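You operate a simulated robot arm through the tools that you are given. There is no shell and no other tool.

You are at the controls of a simulated robot arm. One attempt, no reset.

TASK
Line up the wheel's white mark, tighten the hub knob and tap the blue and white pegs home.
Fine: use the yellow mallet, two taps or more a peg; lay it on the tilt board, loosen the hub knob; leave the other pegs proud.

The check looks at the end state, three seconds after you hand in, the way a careful person would. Anything else that was tipped, shoved, dropped, spilled or broken makes it a failure.

THE ROBOT
A 6-joint arm with a fingered hand, fixed in place. Base frame: the origin is at the foot of the arm, x ahead of it, y to its left, z up; the work surface is at about z = 892. Readings come in mm, degrees, newtons and seconds.
With the tool pointing down near the work surface it reaches from about 380 to 940 mm from the base axis. Its first joint turns from -166.0 to 166.0 degrees. Payload 5 kg.
Tool frame: the origin (TCP) lies between the finger pads and is the grasp point; the fingertips stand 37 mm ahead of it; z points along the fingers, y is the line along which they close. The gripper opens to 124 mm. The gripper's body begins 43 mm behind the TCP. The gripper is a hand of 3 fingers: y runs from the thumb to the fingers, the wrist lies at [-21, -125, -215] in the tool frame, and closing takes about 1.5 s.
Orientation is that of the tool frame in the base frame, as [roll, pitch, yaw] about the fixed x, y, z axes, in that order (R = Rz(yaw) Ry(pitch) Rx(roll)). With the fingers straight down and the wrist toward the robot, the tool's x, y and z point along [0, 1, 0], [1, 0, 0] and [0, 0, -1] of the base frame.

THE INTERFACE
- The arm moves only by the tool send_rows. Its argument "targets" is a list of rows, each a list of 6 numbers: the turn, a rotation vector about the tool's x, y, z in units of 8 degrees (1.0 is 8 degrees), then the shift along the tool's x, y, z in units of 20 mm (1.0 is 20 mm). In form: [[rx, ry, rz, dx, dy, dz], ...]. A call has 1 to 20 rows; each row shifts and turns the commanded pose from where the row before left it, along the tool's axes as they then stand. "grip" is the gripper command, from -1 (shut) to 1 (fully open), values between in proportion, set as the call begins (left out, the last holds). A call with a number of a shift or a turn outside -1 to 1 is refused whole. A row lasts 0.2 s, in which the tool goes at most 50 mm and 8.6 degrees; a call with a longer step from one row to the next is refused whole, and so is a gripper value outside its range. Where a pose cannot be reached the arm comes as near as it can. A force on the tool above 40 N (or 10 N above the force at the start of the call, whichever is more), or a blocked arm, ends the call early, and 0.2 s more pass. The fingers move at their own pace (about 72 mm/s each) and stop on an object; they squeeze with about 23 N. The grip force told is the motor's: it shows also when the fingers shut on nothing. Time passes only in rows, and 0.2 s behind the last, so rows that do not move let the fingers close. The reply holds the time, the measured pose of the TCP, the force on the tool along the base axes, the opening and the grip force, in the units named above and with some noise, with the torque about the TCP (base axes, N m) and any sound that the robot's microphone picked up.
- Cameras (640 x 400 px; columns grow to the right, rows downward): "scene" is fixed at [400.9, 648.4, 1531]; the picture's right is [-0.99, -0.14, 0.00], its down [-0.05, 0.33, -0.94] and it looks along [0.13, -0.93, -0.33] (base axes); focal length 370 px, centre (320, 200). "wrist" rides on the gripper at [72, -104, -154] in the tool frame; the picture's right is [-0.83, 0.26, -0.49], its down [-0.51, -0.72, 0.47] and it looks along [-0.23, 0.64, 0.73] (tool axes); focal length 243 px, centre (320, 200). There is no depth. A picture from a camera that has moved, and an enlarged one, comes with that camera's place and axes in the base frame and with its lens.
- camera(camera): a new picture of that camera. No time passes.
- set_fingers(index, middle, thumb_bend, thumb_turn): sets how far each is bent, from 0 (flat) to 100 (curled in); at 30 the hand is open as for a grip, at 70 the pads meet at the TCP. One left out holds its place. A second passes; each finger stops where it meets its share of the squeeze, and holds until it gets a number again. A gripper value or a shape takes the hand back. It gives what a move gives, with no picture; readings hold the bend of each and the force on the fingers (four entries, about 0 where the hand has none), thumb and palm. thumb_turn goes from beside the hand (0) to across from the fingers (100), as for a grip.
- set_grasp(shape): the hand has 3 fingers and takes this shape, open, in about a second: jaw (thumb against the fingers, like two jaws); tri (thumb and two fingers); tip (a fingertip pinch); poke (one finger out to press); point (the index stretched); flat (the hand flat); cup (the hand cupped); fist (a fist). The gripper value then closes the fingers along that shape, each until it touches; the sizes above hold for jaw. It gives what a move gives, with no picture.
- inspect(camera, box): a new picture of the part [left, top, right, bottom] of that camera's present view, enlarged. No time passes.
- sign_off(): hands the job in; it is judged then, once.

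Nothing tells you positions but the pictures and the camera data. Unless the task says otherwise, let go and move clear before handing in.

The tools are called after ">>>" by a JSON object that holds its "method" and its "body". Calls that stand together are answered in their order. send_rows: Moves the arm, as the interface text tells. Its arguments: {"type":"object","properties":{"targets":{"type":"array","items":{"type":"array","items":{"type":"number"}}},"grip":{"type":"number"}},"required":["targets"]} The other tools are called the same way: set_grasp (shape) gives the hand a shape; set_fingers (index, middle, thumb_bend, thumb_turn) moves the fingers one by one; camera (camera) takes a picture; inspect (camera, box) takes an enlarged picture of a part of a camera's view; sign_off () hands the job in.

At the start:

```text
time: 0.0
tool_pos: [623.5, -407.4, 1244.5]
tool_rot: [-179.9, 0.1, 90.0]
wrist_force: [-0.9, 0.0, 1.0]
ft_torque: [-0.01, -0.02, 0.0]
gripper_width: 124.0
grip_force: 0.0
shape: jaw
bend: [30.0, 30.0, 30.0, 98.0]
finger forces: [0.0, 0.0, 0.1, 0.0, 0.0, 0.0]
```

scene: 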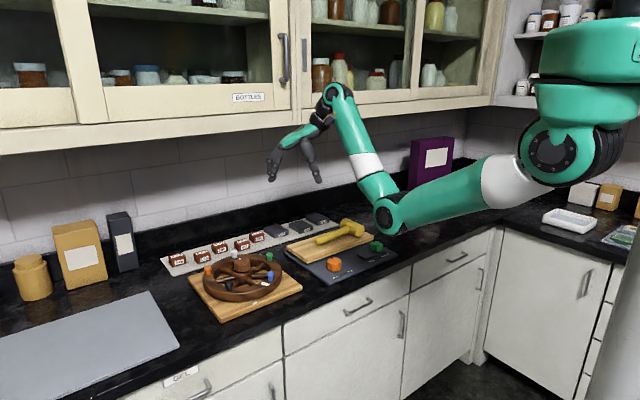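
wrist: 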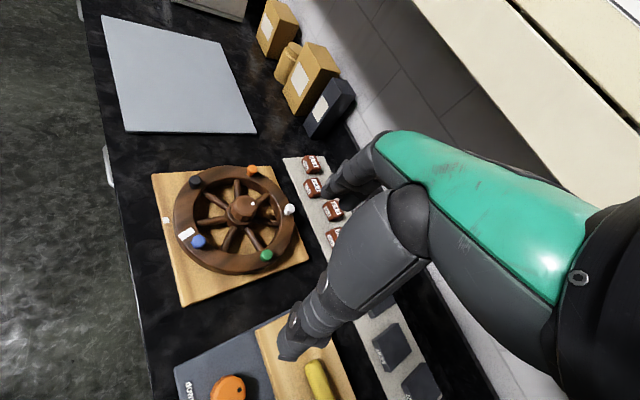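

I see a wheel with coloured pegs on a wooden board, a yellow mallet lying on a second board, and several things around them. I'll look closer before moving anything.

>>> {"method": "inspect", "body": {"camera": "scene", "box": [180, 230, 320, 330]}}

>>> {"method": "inspect", "body": {"camera": "scene", "box": [270, 200, 410, 290]}}

>>> {"method": "inspect", "body": {"camera": "wrist", "box": [140, 140, 340, 310]}}

>>> {"method": "inspect", "body": {"camera": "wrist", "box": [160, 280, 440, 400]}}

```text
4.00 times, centred on (250, 280) of scene
camera zoom: at [400.9, 648.4, 1531.0], right [-0.99, -0.14, 0.0], down [-0.05, 0.33, -0.94], along [0.13, -0.93, -0.33], focal length 1479 px, centre (600, -120)
```

zoom: 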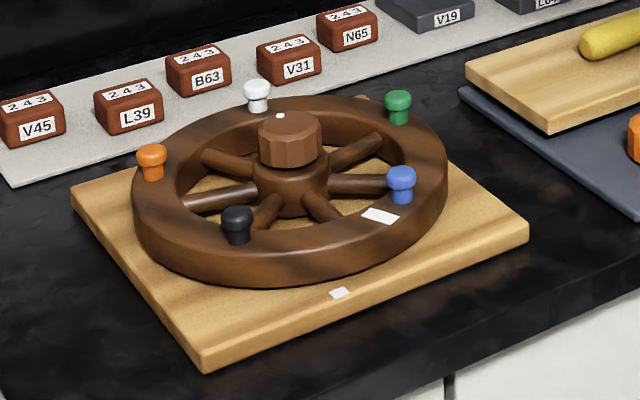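

```text
4.44 times, centred on (340, 245) of scene
camera zoom: at [400.9, 648.4, 1531.0], right [-0.99, -0.14, 0.0], down [-0.05, 0.33, -0.94], along [0.13, -0.93, -0.33], focal length 1644 px, centre (231, 0)
```

zoom: 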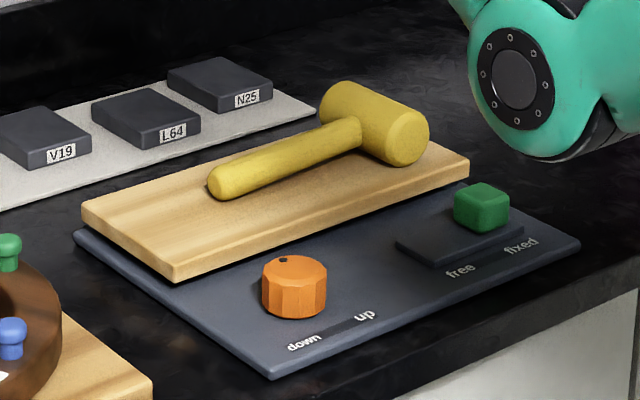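

```text
2.35 times, centred on (240, 225) of wrist
camera zoom: at [519.2, -333.5, 1398.8], right [0.26, -0.83, 0.49], down [-0.72, -0.51, -0.47], along [0.64, -0.23, -0.73], focal length 571 px, centre (508, 141)
```

zoom: 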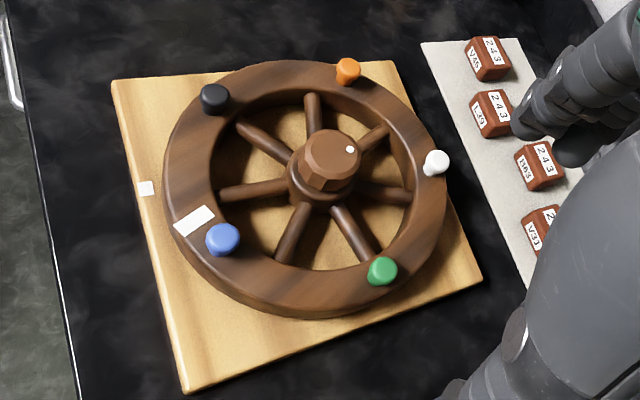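

```text
2.29 times, centred on (300, 340) of wrist
camera zoom: at [519.2, -333.5, 1398.8], right [0.26, -0.83, 0.49], down [-0.72, -0.51, -0.47], along [0.64, -0.23, -0.73], focal length 555 px, centre (366, -120)
```

zoom: 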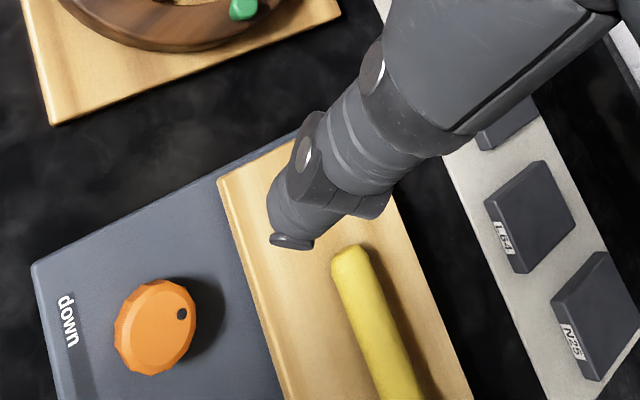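

The wheel sits around (781, -325), with its mark about 24° from the board's mark. The mallet lies on the board near (520, -640). I'll look at the arm and hand first so I know what room they need.

>>> {"method": "inspect", "body": {"camera": "scene", "box": [250, 20, 640, 264]}}

>>> {"method": "inspect", "body": {"camera": "scene", "box": [250, 70, 410, 170]}}

>>> {"method": "inspect", "body": {"camera": "scene", "box": [360, 225, 430, 269]}}

>>> {"method": "inspect", "body": {"camera": "scene", "box": [300, 245, 370, 289]}}

```text
1.64 times, centred on (445, 142) of scene
camera zoom: at [400.9, 648.4, 1531.0], right [-0.99, -0.14, 0.0], down [-0.05, 0.33, -0.94], along [0.13, -0.93, -0.33], focal length 606 px, centre (115, 295)
```

zoom: 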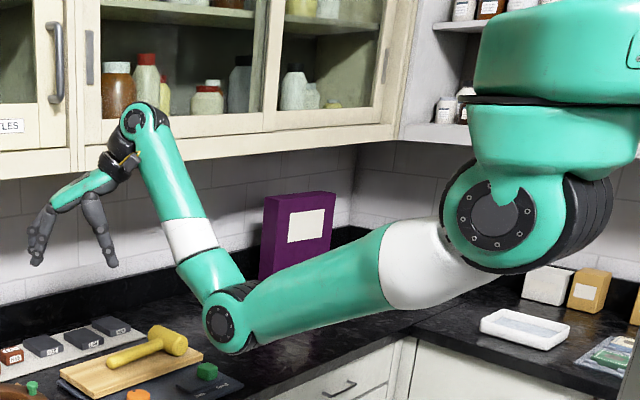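

```text
4.00 times, centred on (330, 120) of scene
camera zoom: at [400.9, 648.4, 1531.0], right [-0.99, -0.14, 0.0], down [-0.05, 0.33, -0.94], along [0.13, -0.93, -0.33], focal length 1479 px, centre (280, 520)
```

zoom: 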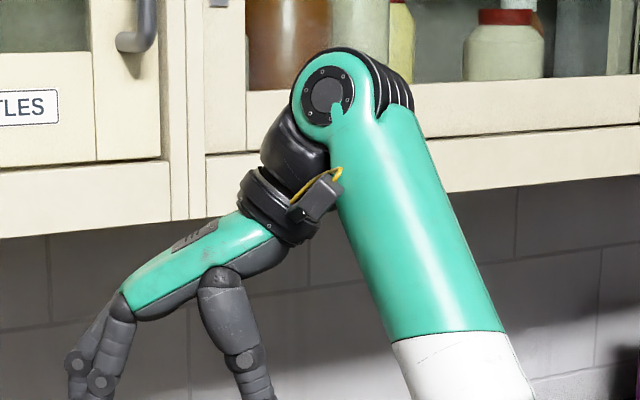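

```text
9.09 times, centred on (395, 247) of scene
camera zoom: at [400.9, 648.4, 1531.0], right [-0.99, -0.14, 0.0], down [-0.05, 0.33, -0.94], along [0.13, -0.93, -0.33], focal length 3362 px, centre (-362, -227)
```

zoom: 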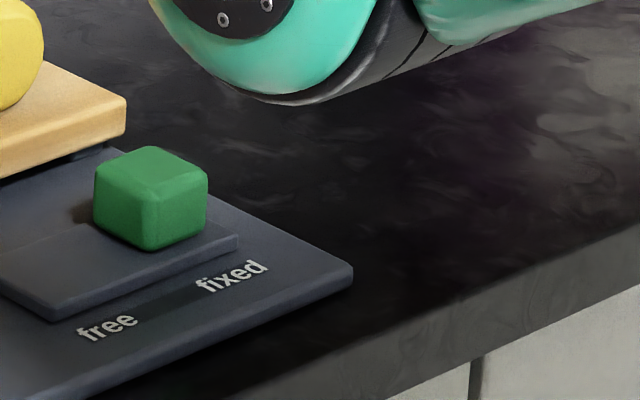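

```text
9.09 times, centred on (335, 267) of scene
camera zoom: at [400.9, 648.4, 1531.0], right [-0.99, -0.14, 0.0], down [-0.05, 0.33, -0.94], along [0.13, -0.93, -0.33], focal length 3362 px, centre (184, -409)
```

zoom: 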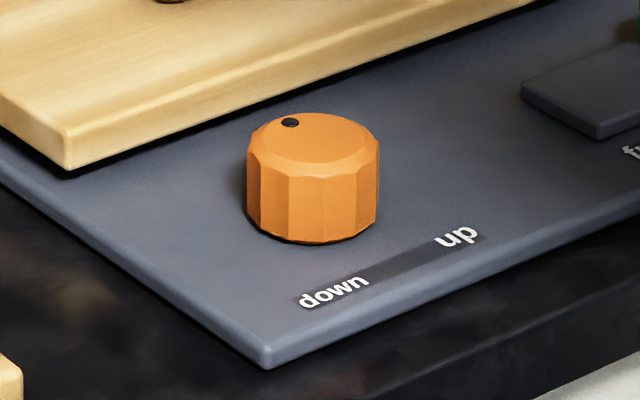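

The slider stands at "fixed", and the arm's elbow hangs low over the counter, so I'll watch its clearance. I'll swing the hand around to look at the mallet and the tilt board.

>>> {"method": "send_rows", "body": {"targets": [[0, 0, 0, -0.25, -0.9, 0.4], [0, 0, 0, -0.25, -0.9, 0.4], [0, 0, 0, -0.25, -0.9, 0.4], [0, 0, 0, -0.25, -0.9, 0.4], [0, 0, 0, -0.25, -0.9, 0.4], [0, 0, 0, -0.25, -0.9, 0.4], [0, 0, 0, -0.25, -0.9, 0.4], [0, 0, 0, -0.25, -0.9, 0.4], [0, 0, 0, -0.25, -0.9, 0.4], [0, 0, 1, 0, 0, 0], [0, 0, 1, 0, 0, 0], [0, 0, 1, 0, 0, 0], [0, 0, 1, 0, 0, 0], [0, 0, 1, 0, 0, 0], [0, 0, 0.5, 0, 0, 0]]}}

>>> {"method": "camera", "body": {"camera": "wrist"}}

>>> {"method": "camera", "body": {"camera": "scene"}}

```text
time: 3.2
tool_pos: [475.4, -459.4, 1158.0]
tool_rot: [-179.9, 0.0, 45.9]
wrist_force: [-0.6, -0.8, 0.2]
ft_torque: [-0.04, 0.04, -0.04]
gripper_width: 123.8
grip_force: 0.0
shape: jaw
bend: [30.0, 30.0, 30.0, 98.0]
finger forces: [0.0, 0.0, 0.0, 0.0, 0.0, 0.0]
out of reach, approached as far as the arm can: row 4, 5, 6, 7, 8
```

```text
taken
camera wrist: at [450.3, -335.1, 1312.7], right [-0.39, -0.78, 0.49], down [-0.87, 0.14, -0.47], along [0.3, -0.61, -0.73], focal length 243 px, centre (320, 200)
```

wrist: 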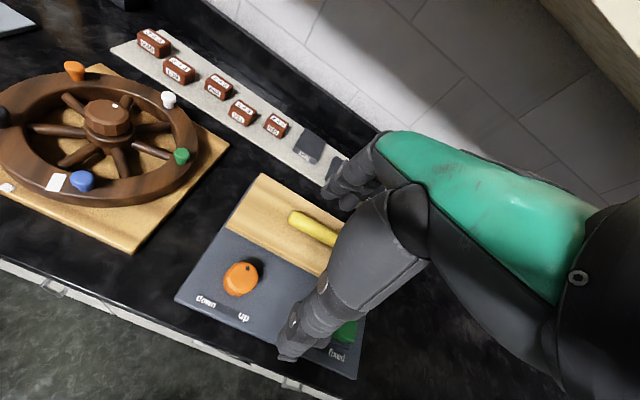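

```text
taken
```

scene: 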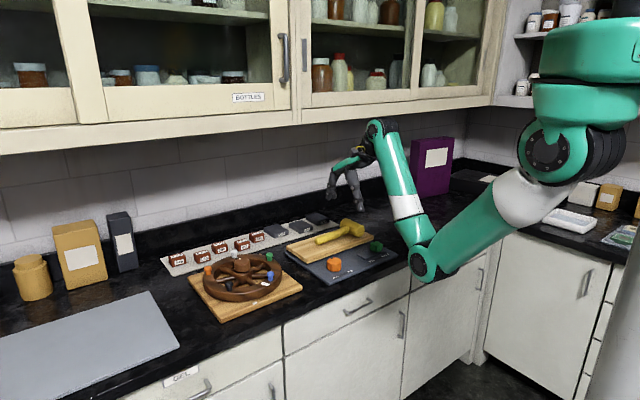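

The hand hides the mallet in this view. I'll turn the wrist further so the mallet moves to the left part of the picture.

>>> {"method": "send_rows", "body": {"targets": [[0, 0, 1, 0, -0.5, -0.5], [0, 0, 1, 0, -0.5, -0.5], [0, 0, 1, 0, -0.5, -0.5], [0, 0, 1, 0, 0, 0]]}}

>>> {"method": "camera", "body": {"camera": "wrist"}}

```text
time: 4.2
tool_pos: [465.5, -452.8, 1167.5]
tool_rot: [179.7, -0.1, 13.9]
wrist_force: [-0.1, -0.3, 1.0]
ft_torque: [0.01, -0.01, 0.0]
gripper_width: 123.8
grip_force: 0.0
shape: jaw
bend: [30.0, 30.0, 30.0, 98.0]
finger forces: [0.1, 0.0, 0.0, 0.0, 0.1, 0.1]
out of reach, approached as far as the arm can: row 2, 3, 4
```

```text
taken
camera wrist: at [510.2, -332.6, 1320.0], right [-0.74, -0.45, 0.49], down [-0.66, 0.58, -0.48], along [-0.07, -0.68, -0.73], focal length 243 px, centre (320, 200)
```

wrist: 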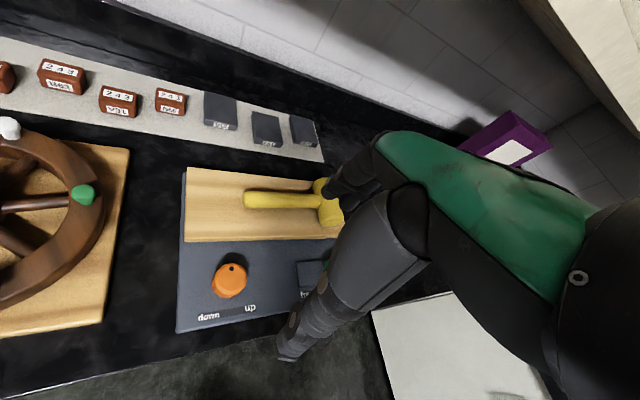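

The mallet is partly in view now. I'll zoom both cameras on it and on the tilt board to get accurate positions.

>>> {"method": "inspect", "body": {"camera": "wrist", "box": [170, 80, 350, 192]}}

>>> {"method": "inspect", "body": {"camera": "wrist", "box": [170, 160, 350, 272]}}

>>> {"method": "inspect", "body": {"camera": "scene", "box": [270, 205, 400, 286]}}

>>> {"method": "inspect", "body": {"camera": "scene", "box": [150, 205, 340, 324]}}

```text
3.56 times, centred on (260, 136) of wrist
camera zoom: at [510.2, -332.6, 1320.0], right [-0.74, -0.45, 0.49], down [-0.66, 0.58, -0.48], along [-0.07, -0.68, -0.73], focal length 863 px, centre (533, 428)
```

zoom: 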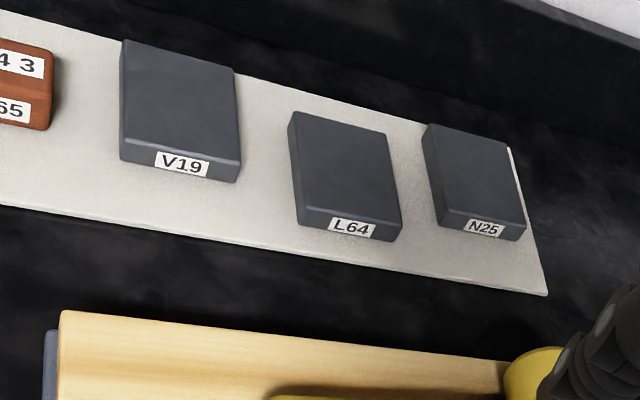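

```text
3.56 times, centred on (260, 216) of wrist
camera zoom: at [510.2, -332.6, 1320.0], right [-0.74, -0.45, 0.49], down [-0.66, 0.58, -0.48], along [-0.07, -0.68, -0.73], focal length 863 px, centre (533, 143)
```

zoom: 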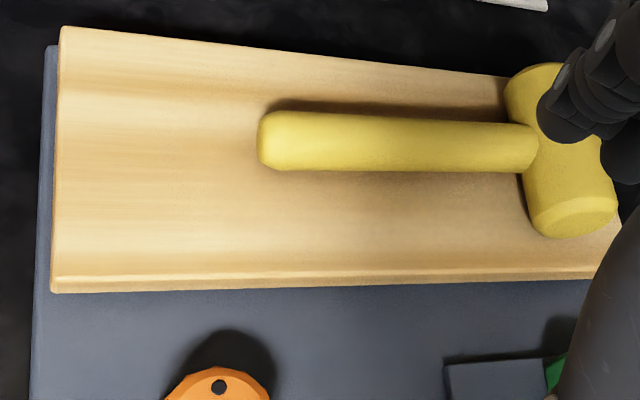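

```text
4.92 times, centred on (335, 246) of scene
camera zoom: at [400.9, 648.4, 1531.0], right [-0.99, -0.14, 0.0], down [-0.05, 0.33, -0.94], along [0.13, -0.93, -0.33], focal length 1821 px, centre (246, -24)
```

zoom: 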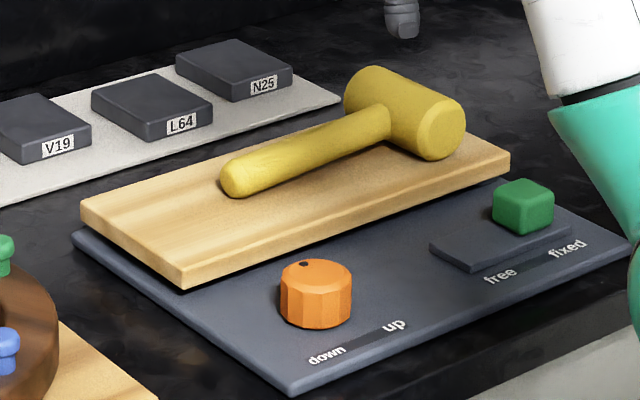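

```text
3.36 times, centred on (245, 264) of scene
camera zoom: at [400.9, 648.4, 1531.0], right [-0.99, -0.14, 0.0], down [-0.05, 0.33, -0.94], along [0.13, -0.93, -0.33], focal length 1243 px, centre (572, -17)
```

zoom: 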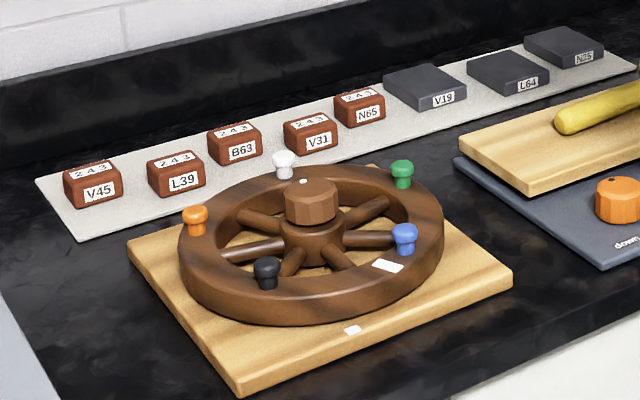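

The tilt board lies level at about z 917, with the mallet handle running from about (580, -567) to the head near (462, -703). Next I'll look at the wheel from closer up.

>>> {"method": "send_rows", "body": {"targets": [[0, 0, 0, 0.943, 0.03, 0], [0, 0, 0, 0.943, 0.03, 0], [0, 0, 0, 0.943, 0.03, 0], [0, 0, 0, 0.943, 0.03, 0.2], [0, 0, 0, 0.943, 0.03, 0.2], [0, 0, 0, 0.943, 0.03, 0.2], [0, 0, 0, 0.943, 0.03, 0.2], [0, 0, 0, 0.943, 0.03, 0.2], [0, 0, 0, 0.943, 0.03, 0.2], [0, 0, 0, 0.943, 0.03, 0.2], [0, 0, 0, 0.943, 0.03, 0.2], [0, 0, 0, 0.943, 0.03, 0.2], [0, 0, 0, 0.943, 0.03, 0.2]]}}

>>> {"method": "send_rows", "body": {"targets": [[0, 0, -1, 0, 0, 0], [0, 0, -1, 0, 0, 0], [0, 0, -1, 0, 0, 0], [0, 0, -1, 0, 0, 0], [0, 0, -1, 0, 0, 0], [0, 0, -1, 0, 0, 0], [0, 0, -1, 0, 0, 0], [0, 0, -1, 0, 0, 0], [0, 0, -1, 0, 0, 0], [0, 0, -0.5, 0, 0, 0]]}}

>>> {"method": "camera", "body": {"camera": "wrist"}}

```text
time: 7.0
tool_pos: [706.1, -398.4, 1126.3]
tool_rot: [-180.0, 0.0, 13.9]
wrist_force: [-1.0, -0.1, 0.5]
ft_torque: [0.01, -0.01, 0.01]
gripper_width: 123.9
grip_force: 0.0
shape: jaw
bend: [30.0, 30.0, 30.0, 98.0]
finger forces: [0.1, 0.0, 0.0, 0.0, 0.1, 0.1]
```

```text
time: 9.2
tool_pos: [706.3, -399.2, 1126.8]
tool_rot: [-180.0, 0.0, 90.1]
wrist_force: [0.1, 0.0, -0.5]
ft_torque: [-0.01, 0.01, 0.0]
gripper_width: 123.8
grip_force: 0.0
shape: jaw
bend: [30.0, 30.0, 30.0, 98.0]
finger forces: [0.1, 0.1, 0.1, 0.0, 0.1, 0.0]
```

```text
taken
camera wrist: at [602.0, -327.1, 1280.2], right [0.26, -0.83, 0.49], down [-0.72, -0.51, -0.47], along [0.64, -0.23, -0.73], focal length 243 px, centre (320, 200)
```

wrist: 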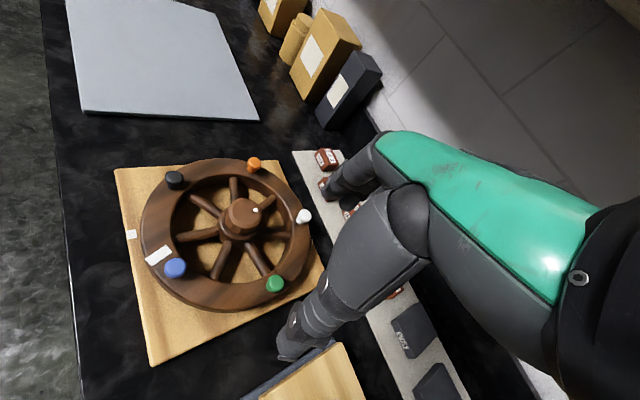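

The wheel is now well in view. I'll zoom in on it to measure the spokes, pegs and marks.

>>> {"method": "inspect", "body": {"camera": "wrist", "box": [110, 140, 330, 277]}}

>>> {"method": "inspect", "body": {"camera": "wrist", "box": [110, 210, 250, 298]}}

>>> {"method": "inspect", "body": {"camera": "wrist", "box": [190, 170, 310, 245]}}

```text
2.91 times, centred on (220, 208) of wrist
camera zoom: at [602.0, -327.1, 1280.2], right [0.26, -0.83, 0.49], down [-0.72, -0.51, -0.47], along [0.64, -0.23, -0.73], focal length 706 px, centre (611, 175)
```

zoom: 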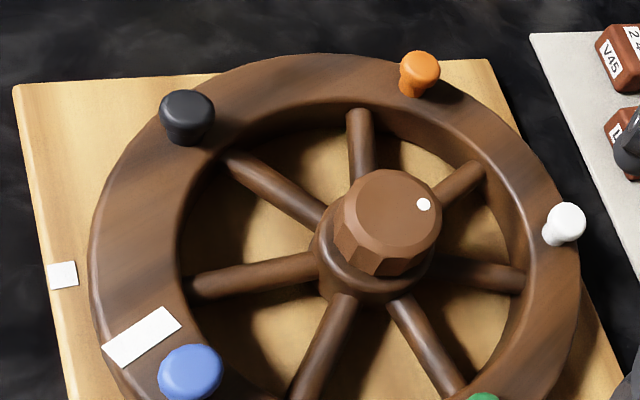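

```text
4.55 times, centred on (180, 254) of wrist
camera zoom: at [602.0, -327.1, 1280.2], right [0.26, -0.83, 0.49], down [-0.72, -0.51, -0.47], along [0.64, -0.23, -0.73], focal length 1103 px, centre (956, -46)
```

zoom: 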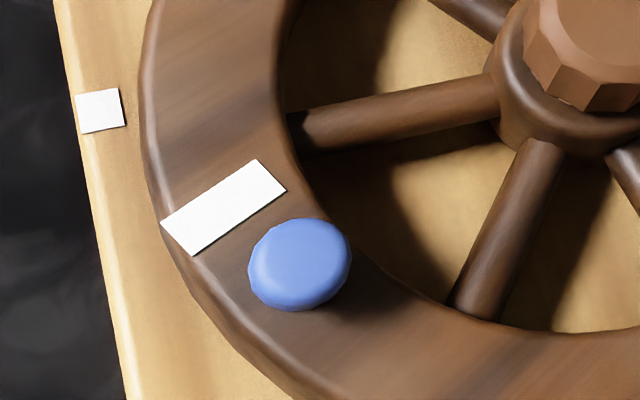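

```text
5.33 times, centred on (250, 208) of wrist
camera zoom: at [602.0, -327.1, 1280.2], right [0.26, -0.83, 0.49], down [-0.72, -0.51, -0.47], along [0.64, -0.23, -0.73], focal length 1294 px, centre (693, 160)
```

zoom: 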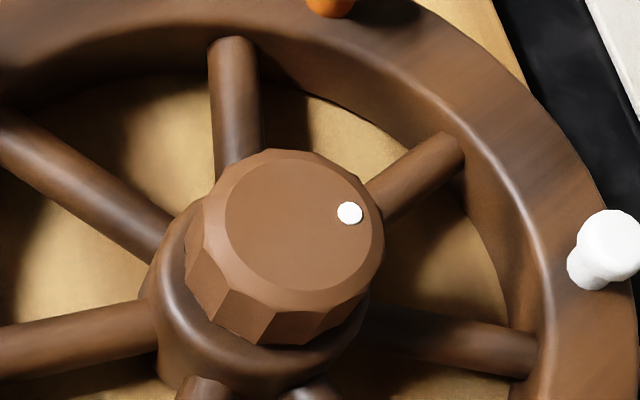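

The wheel's stripe is parallel to the blue peg's radius and offset from it, and the board's mark is offset the same way. So the wheel needs about 26° clockwise. I'll try the one-finger shape up here to see where the fingertip stands.

>>> {"method": "set_grasp", "body": {"shape": "poke"}}

>>> {"method": "camera", "body": {"camera": "wrist"}}

>>> {"method": "inspect", "body": {"camera": "scene", "box": [200, 90, 360, 190]}}

```text
time: 10.1
tool_pos: [706.3, -399.8, 1126.6]
tool_rot: [-180.0, 0.0, 90.0]
wrist_force: [-0.1, -1.0, -1.0]
ft_torque: [0.02, 0.0, -0.03]
gripper_width: 0.0
grip_force: 0.1
shape: poke
bend: [70.0, 70.0, 100.0, 100.0]
finger forces: [0.0, 0.0, 0.0, 0.0, 0.0, 0.0]
```

```text
taken
camera wrist: at [602.2, -326.8, 1280.4], right [0.26, -0.83, 0.49], down [-0.72, -0.51, -0.47], along [0.64, -0.23, -0.73], focal length 243 px, centre (320, 200)
```

wrist: 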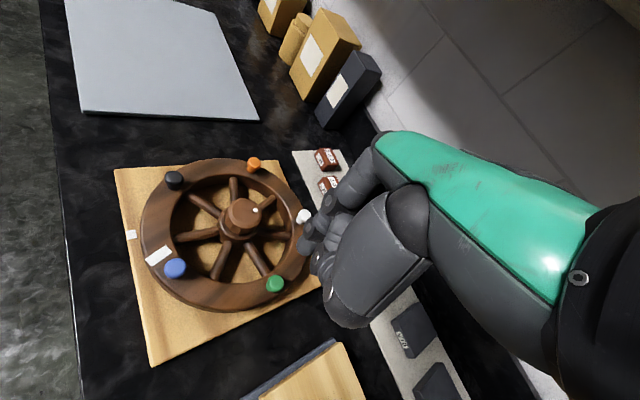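

```text
4.00 times, centred on (280, 140) of scene
camera zoom: at [400.9, 648.4, 1531.0], right [-0.99, -0.14, 0.0], down [-0.05, 0.33, -0.94], along [0.13, -0.93, -0.33], focal length 1479 px, centre (480, 440)
```

zoom: 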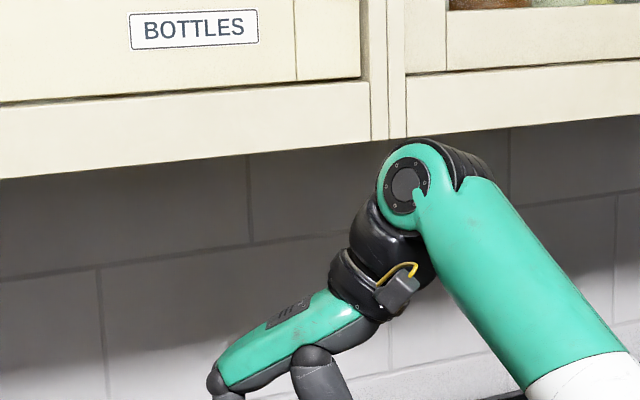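

>>> {"method": "inspect", "body": {"camera": "wrist", "box": [260, 150, 440, 340]}}

>>> {"method": "inspect", "body": {"camera": "scene", "box": [210, 150, 330, 225]}}

```text
2.11 times, centred on (350, 245) of wrist
camera zoom: at [602.2, -326.8, 1280.4], right [0.26, -0.83, 0.49], down [-0.72, -0.51, -0.47], along [0.64, -0.23, -0.73], focal length 511 px, centre (257, 105)
```

zoom: 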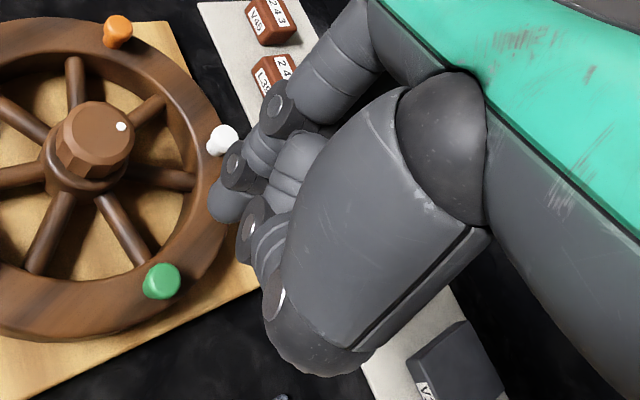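

```text
5.33 times, centred on (270, 188) of scene
camera zoom: at [400.9, 648.4, 1531.0], right [-0.99, -0.14, 0.0], down [-0.05, 0.33, -0.94], along [0.13, -0.93, -0.33], focal length 1972 px, centre (587, 267)
```

zoom: 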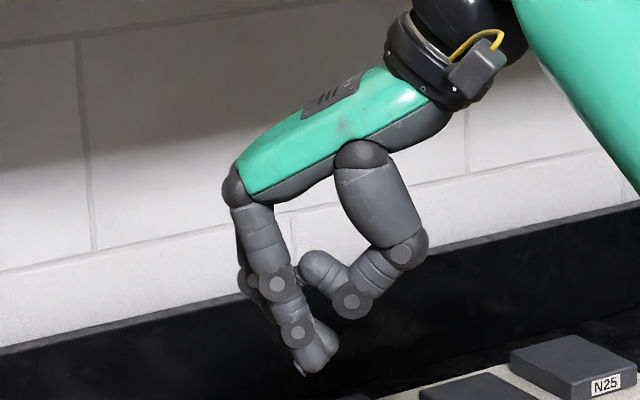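

In the poke shape the tip sits about 38 mm ahead of the TCP. I'll grip the rim between spokes instead, since that lets me turn the wheel both ways under control. Moving above the robot-side part of the rim first.

>>> {"method": "set_grasp", "body": {"shape": "jaw"}}

>>> {"method": "send_rows", "body": {"targets": [[0, 0, 0, 0.17, -0.17, 0.8], [0, 0, 0, 0.17, -0.17, 0.8], [0, 0, 0, 0.17, -0.17, 0.8], [0, 0, 0, 0.17, -0.17, 0.8], [0, 0, 0, 0.17, -0.17, 0.8], [0, 0, -0.98, 0, 0, 0], [0, 0, -0.98, 0, 0, 0], [0, 0, -0.98, 0, 0, 0], [0, 0, -0.98, 0, 0, 0]], "grip": 0.13}}

>>> {"method": "camera", "body": {"camera": "wrist"}}

>>> {"method": "inspect", "body": {"camera": "scene", "box": [190, 180, 350, 300]}}

```text
time: 11.0
tool_pos: [707.6, -399.1, 1126.4]
tool_rot: [-180.0, 0.0, 90.0]
wrist_force: [0.5, 0.4, -0.5]
ft_torque: [-0.02, -0.02, 0.01]
gripper_width: 124.0
grip_force: 0.1
shape: jaw
bend: [30.0, 30.0, 30.0, 98.0]
finger forces: [0.1, 0.1, 0.0, 0.0, 0.0, 0.0]
```

```text
time: 13.0
tool_pos: [690.4, -382.1, 1045.8]
tool_rot: [179.9, -0.1, 121.5]
wrist_force: [0.1, 0.5, 0.5]
ft_torque: [0.01, 0.04, 0.02]
gripper_width: 70.6
grip_force: 0.2
shape: jaw
bend: [73.0, 42.0, 66.0, 100.0]
finger forces: [0.0, 0.0, 0.0, 0.1, 0.1, 0.0]
```

```text
taken
camera wrist: at [562.6, -374.9, 1200.9], right [0.66, -0.57, 0.49], down [-0.35, -0.81, -0.47], along [0.67, 0.14, -0.73], focal length 243 px, centre (320, 200)
```

wrist: 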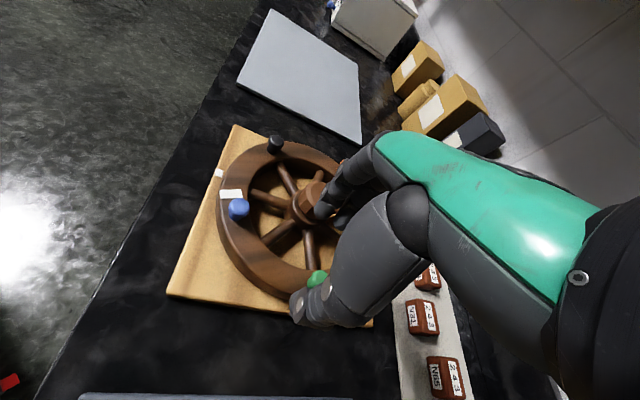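

```text
3.33 times, centred on (270, 240) of scene
camera zoom: at [400.9, 648.4, 1531.0], right [-0.99, -0.14, 0.0], down [-0.05, 0.33, -0.94], along [0.13, -0.93, -0.33], focal length 1233 px, centre (487, 67)
```

zoom: 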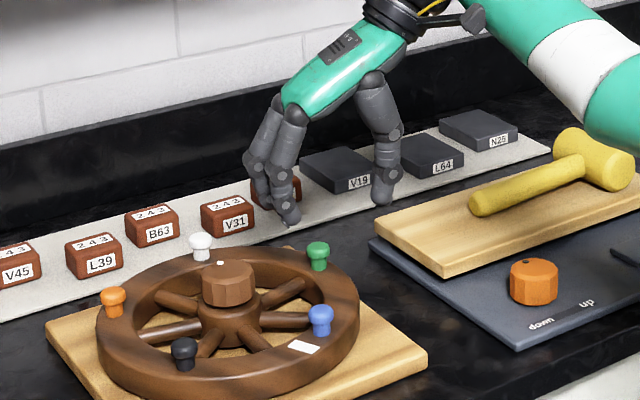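

The finger bends read unevenly after partial closing. I'll wait a moment and read them again.

>>> {"method": "send_rows", "body": {"targets": [[0, 0, 0, 0, 0, 0], [0, 0, 0, 0, 0, 0], [0, 0, 0, 0, 0, 0]]}}

>>> {"method": "inspect", "body": {"camera": "scene", "box": [240, 180, 310, 240]}}

>>> {"method": "inspect", "body": {"camera": "wrist", "box": [200, 120, 440, 340]}}

```text
time: 13.8
tool_pos: [689.0, -382.8, 1046.6]
tool_rot: [-180.0, -0.1, 121.3]
wrist_force: [0.4, 0.2, 0.6]
ft_torque: [0.01, 0.02, 0.01]
gripper_width: 70.5
grip_force: 0.0
shape: jaw
bend: [73.0, 42.0, 66.0, 100.0]
finger forces: [0.1, 0.1, 0.0, 0.1, 0.0, 0.0]
```

```text
6.67 times, centred on (275, 210) of scene
camera zoom: at [400.9, 648.4, 1531.0], right [-0.99, -0.14, 0.0], down [-0.05, 0.33, -0.94], along [0.13, -0.93, -0.33], focal length 2466 px, centre (620, 133)
```

zoom: 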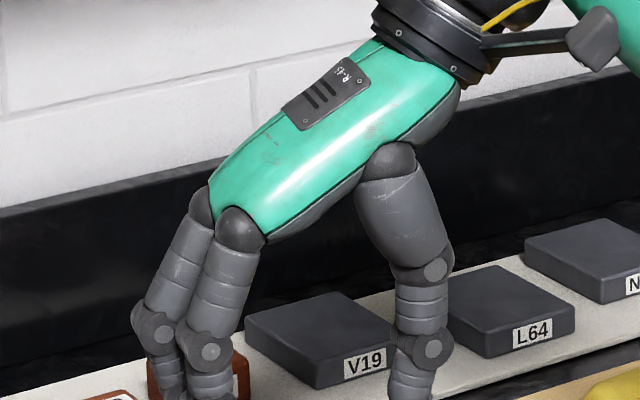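

```text
1.82 times, centred on (320, 230) of wrist
camera zoom: at [562.7, -374.8, 1200.8], right [0.66, -0.57, 0.49], down [-0.35, -0.81, -0.47], along [0.67, 0.14, -0.73], focal length 441 px, centre (320, 146)
```

zoom: 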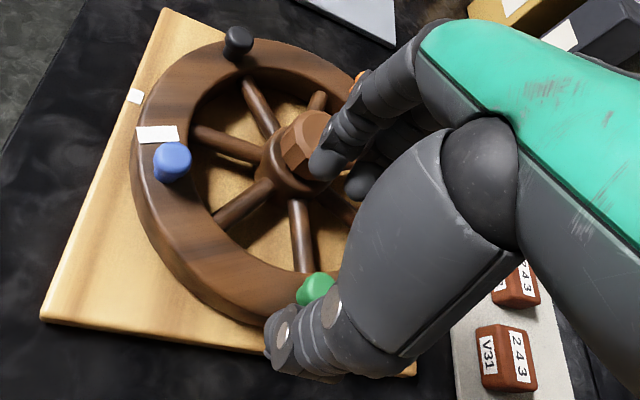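

Gripping a spoke suits better: it holds the wheel tangentially but lets the fingers slide along the radius. I'll go above the front spoke, which points at about 83°.

>>> {"method": "send_rows", "body": {"targets": [[0, 0, 0.9625, 0, 0, -0.3], [0, 0, 0.9625, 0, 0, -0.3], [0, 0, 0.9625, 0, 0, -0.3], [0, 0, 0.9625, 0, 0, -0.3], [0, 0, 0.9625, 0, 0, 0], [0, 0, 0, 0.946, 0.609, 0], [0, 0, 0, 0.946, 0.609, 0], [0, 0, 0, 0.946, 0.609, 0], [0, 0, 0, 0.946, 0.609, 0], [0, 0, 0, 0.946, 0.609, 0], [0, 0, 0, 0.946, 0.609, 0], [0, 0, 0, 0.946, 0.609, 0]], "grip": -0.03}}

>>> {"method": "camera", "body": {"camera": "wrist"}}

>>> {"method": "inspect", "body": {"camera": "scene", "box": [160, 160, 320, 320]}}

```text
time: 16.4
tool_pos: [792.3, -262.5, 1071.7]
tool_rot: [180.0, 0.0, 82.8]
wrist_force: [-0.4, 0.4, -0.9]
ft_torque: [0.0, 0.03, -0.03]
gripper_width: 60.5
grip_force: 0.1
shape: jaw
bend: [74.0, 45.0, 70.0, 100.0]
finger forces: [0.0, 0.0, 0.1, 0.0, 0.0, 0.0]
```

```text
taken
camera wrist: at [697.1, -177.1, 1225.5], right [0.16, -0.86, 0.49], down [-0.78, -0.41, -0.47], along [0.61, -0.31, -0.73], focal length 243 px, centre (320, 200)
```

wrist: 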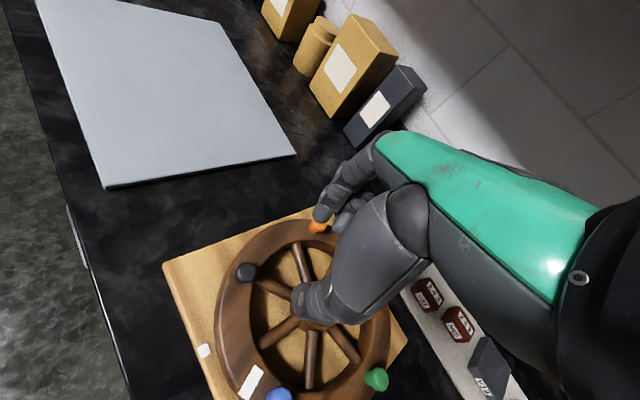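

```text
2.50 times, centred on (240, 240) of scene
camera zoom: at [400.9, 648.4, 1531.0], right [-0.99, -0.14, 0.0], down [-0.05, 0.33, -0.94], along [0.13, -0.93, -0.33], focal length 925 px, centre (520, 100)
```

zoom: 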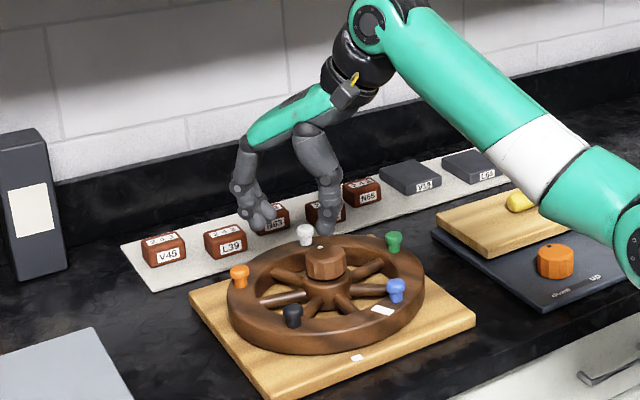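

The fingertips straddle the spoke line symmetrically, about 30 mm below the TCP. I'll lower part of the way and check.

>>> {"method": "send_rows", "body": {"targets": [[0, 0, 0, 0, 0, 1], [0, 0, 0, 0, 0, 1], [0, 0, 0, 0, 0, 1], [0, 0, 0, 0, 0, 1], [0, 0, 0, 0, 0, 0.7]]}}

>>> {"method": "inspect", "body": {"camera": "scene", "box": [180, 200, 320, 320]}}

>>> {"method": "camera", "body": {"camera": "wrist"}}

```text
time: 17.6
tool_pos: [791.4, -261.1, 976.6]
tool_rot: [179.8, 0.0, 82.9]
wrist_force: [-0.2, -0.5, 0.2]
ft_torque: [0.02, -0.04, 0.03]
gripper_width: 60.5
grip_force: 0.1
shape: jaw
bend: [74.0, 45.0, 70.0, 100.0]
finger forces: [0.0, 0.0, 0.0, 0.1, 0.0, 0.0]
```

```text
3.33 times, centred on (250, 260) of scene
camera zoom: at [400.9, 648.4, 1531.0], right [-0.99, -0.14, 0.0], down [-0.05, 0.33, -0.94], along [0.13, -0.93, -0.33], focal length 1233 px, centre (553, 0)
```

zoom: 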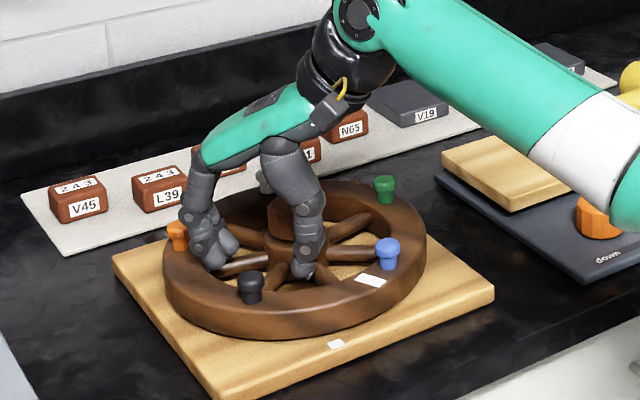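

```text
taken
camera wrist: at [695.9, -176.8, 1130.9], right [0.16, -0.86, 0.49], down [-0.78, -0.41, -0.47], along [0.61, -0.31, -0.73], focal length 243 px, centre (320, 200)
```

wrist: 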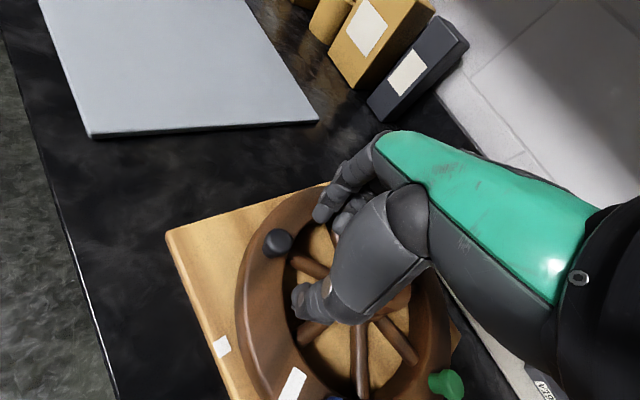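

The hand is between the rim and the hub with clearance. I'll lower onto the spoke level and close gently.

>>> {"method": "send_rows", "body": {"targets": [[0, 0, 0, 0, 0, 0.7], [0, 0, 0, 0, 0, 0.65]]}}

>>> {"method": "inspect", "body": {"camera": "scene", "box": [200, 230, 290, 300]}}

```text
time: 18.1
tool_pos: [796.4, -263.1, 973.9]
tool_rot: [178.7, 0.2, 82.8]
wrist_force: [-0.9, 1.4, 10.5]
ft_torque: [0.17, 0.49, -0.07]
gripper_width: 61.6
grip_force: 0.0
shape: jaw
bend: [74.0, 45.0, 70.0, 100.0]
finger forces: [0.0, 0.1, 0.1, 0.1, 9.7, 0.1]
stopped in row 2: the force on the tool passed its limit at 51 N (the readings are from after the stop); the commanded pose is now the measured one
```

```text
5.71 times, centred on (245, 265) of scene
camera zoom: at [400.9, 648.4, 1531.0], right [-0.99, -0.14, 0.0], down [-0.05, 0.33, -0.94], along [0.13, -0.93, -0.33], focal length 2113 px, centre (749, -171)
```

zoom: 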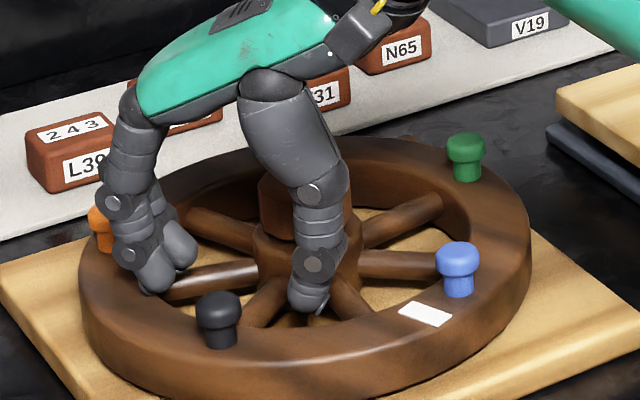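

The thumb met something at about z 937. I'll look before doing anything else.

>>> {"method": "inspect", "body": {"camera": "wrist", "box": [230, 170, 470, 400]}}

>>> {"method": "inspect", "body": {"camera": "scene", "box": [225, 250, 275, 290]}}

```text
1.74 times, centred on (350, 285) of wrist
camera zoom: at [699.2, -177.0, 1125.0], right [0.14, -0.85, 0.5], down [-0.77, -0.42, -0.49], along [0.62, -0.31, -0.72], focal length 422 px, centre (268, 52)
```

zoom: 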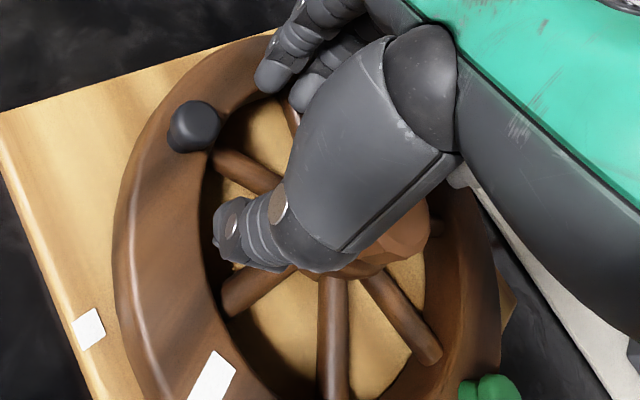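

```text
10.00 times, centred on (250, 270) of scene
camera zoom: at [400.9, 648.4, 1531.0], right [-0.99, -0.14, 0.0], down [-0.05, 0.33, -0.94], along [0.13, -0.93, -0.33], focal length 3698 px, centre (1020, -500)
```

zoom: 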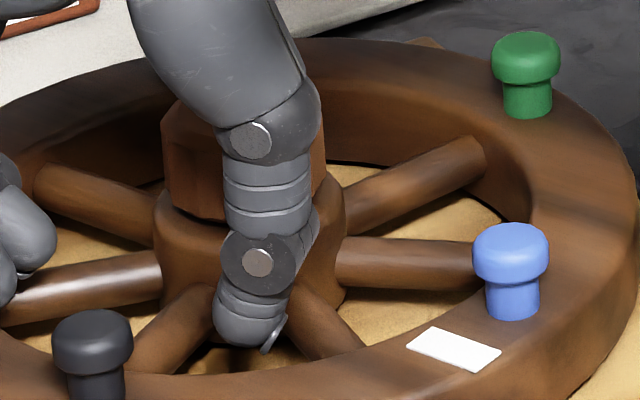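

The thumb tip touched the rim's inner edge because the thumb leans outward. I'll lift, shift about 12 mm toward the hub, and come down again.

>>> {"method": "send_rows", "body": {"targets": [[0, 0, 0, 0, 0, -0.8], [0.16, 0, 0, 0, 0, 0], [0, 0, 0, -0.62, -0.33, 0]]}}

>>> {"method": "inspect", "body": {"camera": "scene", "box": [190, 230, 310, 310]}}

>>> {"method": "inspect", "body": {"camera": "wrist", "box": [230, 170, 470, 400]}}

```text
time: 18.9
tool_pos: [787.9, -274.1, 987.2]
tool_rot: [-179.8, 0.2, 82.8]
wrist_force: [0.8, 1.1, 0.2]
ft_torque: [0.0, 0.01, -0.02]
gripper_width: 60.4
grip_force: 0.2
shape: jaw
bend: [74.0, 45.0, 70.0, 100.0]
finger forces: [0.0, 0.1, 0.0, 0.1, 0.0, 0.0]
```

```text
5.00 times, centred on (250, 270) of scene
camera zoom: at [400.9, 648.4, 1531.0], right [-0.99, -0.14, 0.0], down [-0.05, 0.33, -0.94], along [0.13, -0.93, -0.33], focal length 1849 px, centre (670, -150)
```

zoom: 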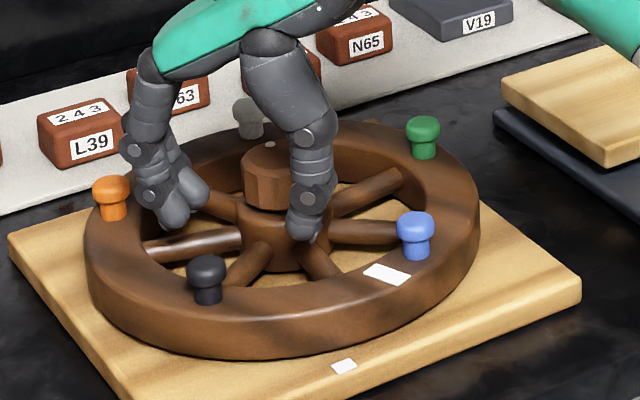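

```text
1.74 times, centred on (350, 285) of wrist
camera zoom: at [694.2, -189.6, 1141.1], right [0.16, -0.86, 0.49], down [-0.78, -0.41, -0.47], along [0.6, -0.31, -0.73], focal length 422 px, centre (268, 52)
```

zoom: 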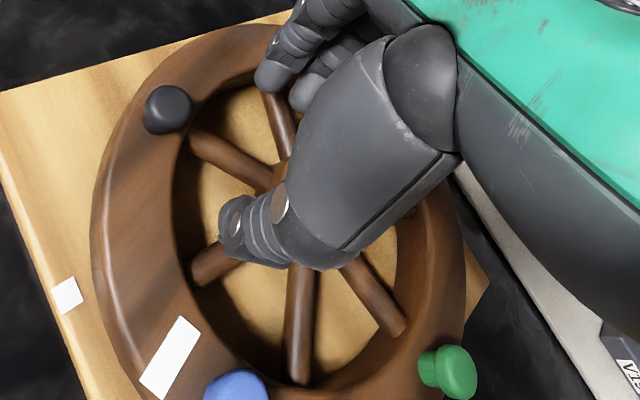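

The wheel turns freely: it moved a little clockwise at that touch, so the hub is loose. I'll narrow the opening to about 36 mm so both sides fit between the neighbouring spokes.

>>> {"method": "send_rows", "body": {"targets": [[0, 0, 0, 0, 0, 0], [0, 0, 0, 0, 0.15, 0], [0, 0, 0, 0, 0, 0], [0, 0, 0, 0, 0, 0]], "grip": -0.42}}

>>> {"method": "inspect", "body": {"camera": "scene", "box": [200, 230, 290, 300]}}

>>> {"method": "inspect", "body": {"camera": "wrist", "box": [230, 170, 470, 400]}}

```text
time: 19.9
tool_pos: [791.3, -276.0, 986.8]
tool_rot: [-179.8, 0.1, 82.8]
wrist_force: [-0.3, -0.3, 0.5]
ft_torque: [-0.02, 0.0, 0.01]
gripper_width: 36.3
grip_force: 0.0
shape: jaw
bend: [74.0, 54.0, 74.0, 100.0]
finger forces: [0.0, 0.0, 0.0, 0.0, 0.0, 0.0]
```

```text
5.71 times, centred on (245, 265) of scene
camera zoom: at [400.9, 648.4, 1531.0], right [-0.99, -0.14, 0.0], down [-0.05, 0.33, -0.94], along [0.13, -0.93, -0.33], focal length 2113 px, centre (749, -171)
```

zoom: 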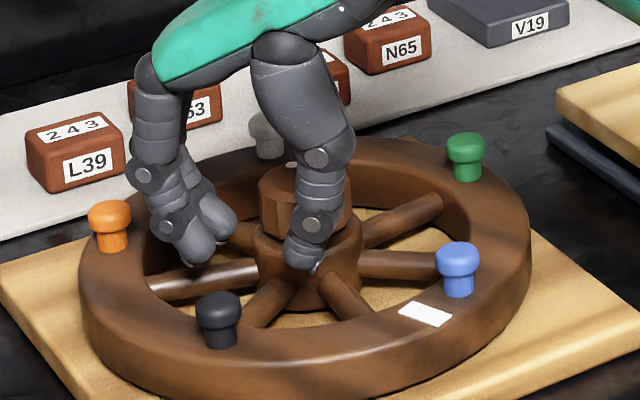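

```text
1.74 times, centred on (350, 285) of wrist
camera zoom: at [697.0, -189.9, 1141.3], right [0.16, -0.86, 0.49], down [-0.78, -0.41, -0.47], along [0.6, -0.31, -0.73], focal length 422 px, centre (268, 52)
```

zoom: 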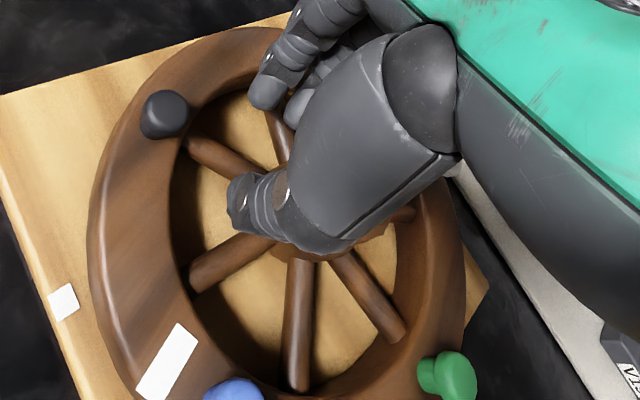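

The thumb and fingers now sit either side of the front spoke. Lowering in small steps.

>>> {"method": "send_rows", "body": {"targets": [[0, 0, 0, 0, 0, 0.4], [0, 0, 0, 0, 0, 0.4], [0, 0, 0, 0, 0, 0.4], [0, 0, 0, 0, 0, 0.3], [0, 0, 0, 0, 0, 0.25]]}}

>>> {"method": "inspect", "body": {"camera": "scene", "box": [200, 230, 290, 300]}}

>>> {"method": "inspect", "body": {"camera": "wrist", "box": [230, 170, 470, 400]}}

```text
time: 20.8
tool_pos: [797.3, -277.2, 972.9]
tool_rot: [178.8, 0.2, 82.7]
wrist_force: [0.4, 2.1, 8.1]
ft_torque: [0.13, 0.19, -0.03]
gripper_width: 31.4
grip_force: 0.1
shape: jaw
bend: [74.0, 70.0, 74.0, 100.0]
finger forces: [0.0, 0.0, 0.1, 0.1, 8.2, 0.0]
stopped in row 4: the force on the tool passed its limit at 46 N (the readings are from after the stop); the commanded pose is now the measured one
```

```text
5.71 times, centred on (245, 265) of scene
camera zoom: at [400.9, 648.4, 1531.0], right [-0.99, -0.14, 0.0], down [-0.05, 0.33, -0.94], along [0.13, -0.93, -0.33], focal length 2113 px, centre (749, -171)
```

zoom: 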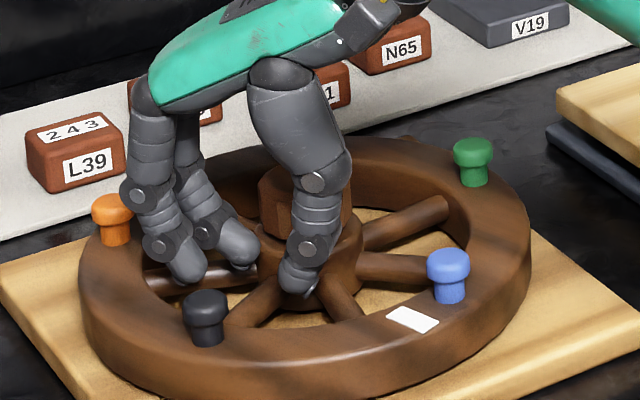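

```text
1.74 times, centred on (350, 285) of wrist
camera zoom: at [699.0, -189.9, 1125.1], right [0.15, -0.85, 0.5], down [-0.77, -0.42, -0.48], along [0.62, -0.32, -0.72], focal length 422 px, centre (268, 52)
```

zoom: 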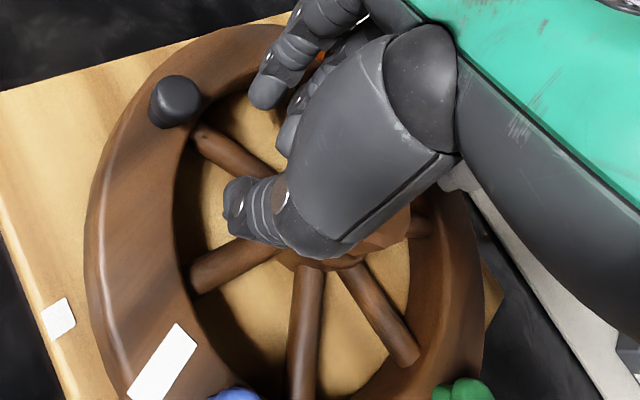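

The thumb stops at z≈937 everywhere inside the rim, so the wheel behaves as solid there and I can't reach between the spokes. I'll lift off, see how far the wheel has turned, and turn it by pushing sideways on a peg instead.

>>> {"method": "send_rows", "body": {"targets": [[0, 0, 0, 0, 0, -1], [0.15, 0, 0, 0, 0, -1], [0, 0, 0, 0, -0.5, -1], [0, 0, 0, 0, -1, -1], [0, 0, 0, 0, -1, -1], [0, 0, 0, -0.5, -1, -1], [0, 0, 0, -1, -1, -1], [0, 0, 0, -1, 0, -1], [0, 0, 0, -1, 0, 0], [0, 0, 0, -1, 0, 0]], "grip": -1}}

>>> {"method": "camera", "body": {"camera": "wrist"}}

>>> {"method": "inspect", "body": {"camera": "scene", "box": [180, 230, 320, 330]}}

```text
time: 23.0
tool_pos: [696.4, -351.4, 1131.2]
tool_rot: [-179.7, 0.4, 82.7]
wrist_force: [-0.7, 1.1, 0.4]
ft_torque: [0.0, -0.01, -0.04]
gripper_width: 12.5
grip_force: 22.4
shape: jaw
bend: [74.0, 70.0, 80.0, 100.0]
finger forces: [0.0, 0.1, 0.0, 0.0, 0.0, 0.1]
```

```text
taken
camera wrist: at [602.5, -266.8, 1285.5], right [0.16, -0.85, 0.49], down [-0.78, -0.41, -0.46], along [0.6, -0.31, -0.73], focal length 243 px, centre (320, 200)
```

wrist: 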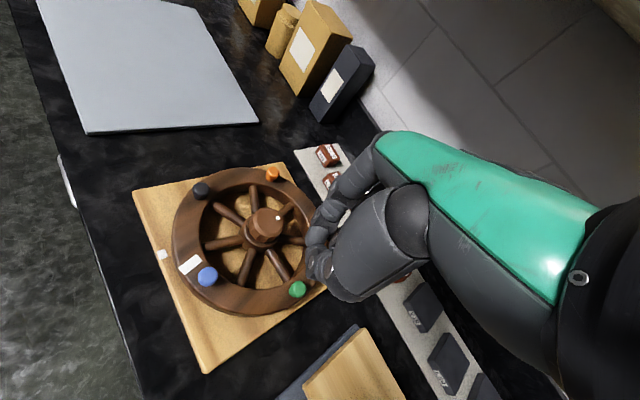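

```text
4.00 times, centred on (250, 280) of scene
camera zoom: at [400.9, 648.4, 1531.0], right [-0.99, -0.14, 0.0], down [-0.05, 0.33, -0.94], along [0.13, -0.93, -0.33], focal length 1479 px, centre (600, -120)
```

zoom: 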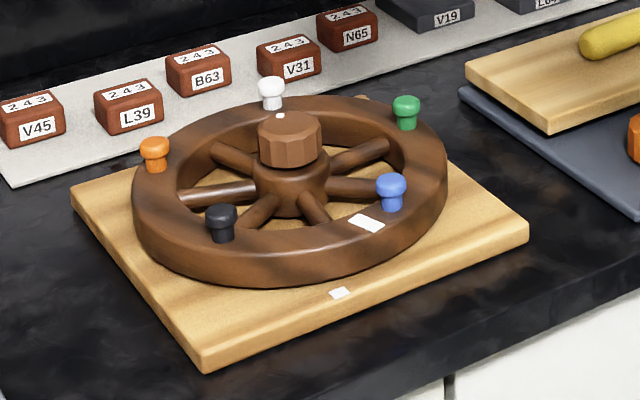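

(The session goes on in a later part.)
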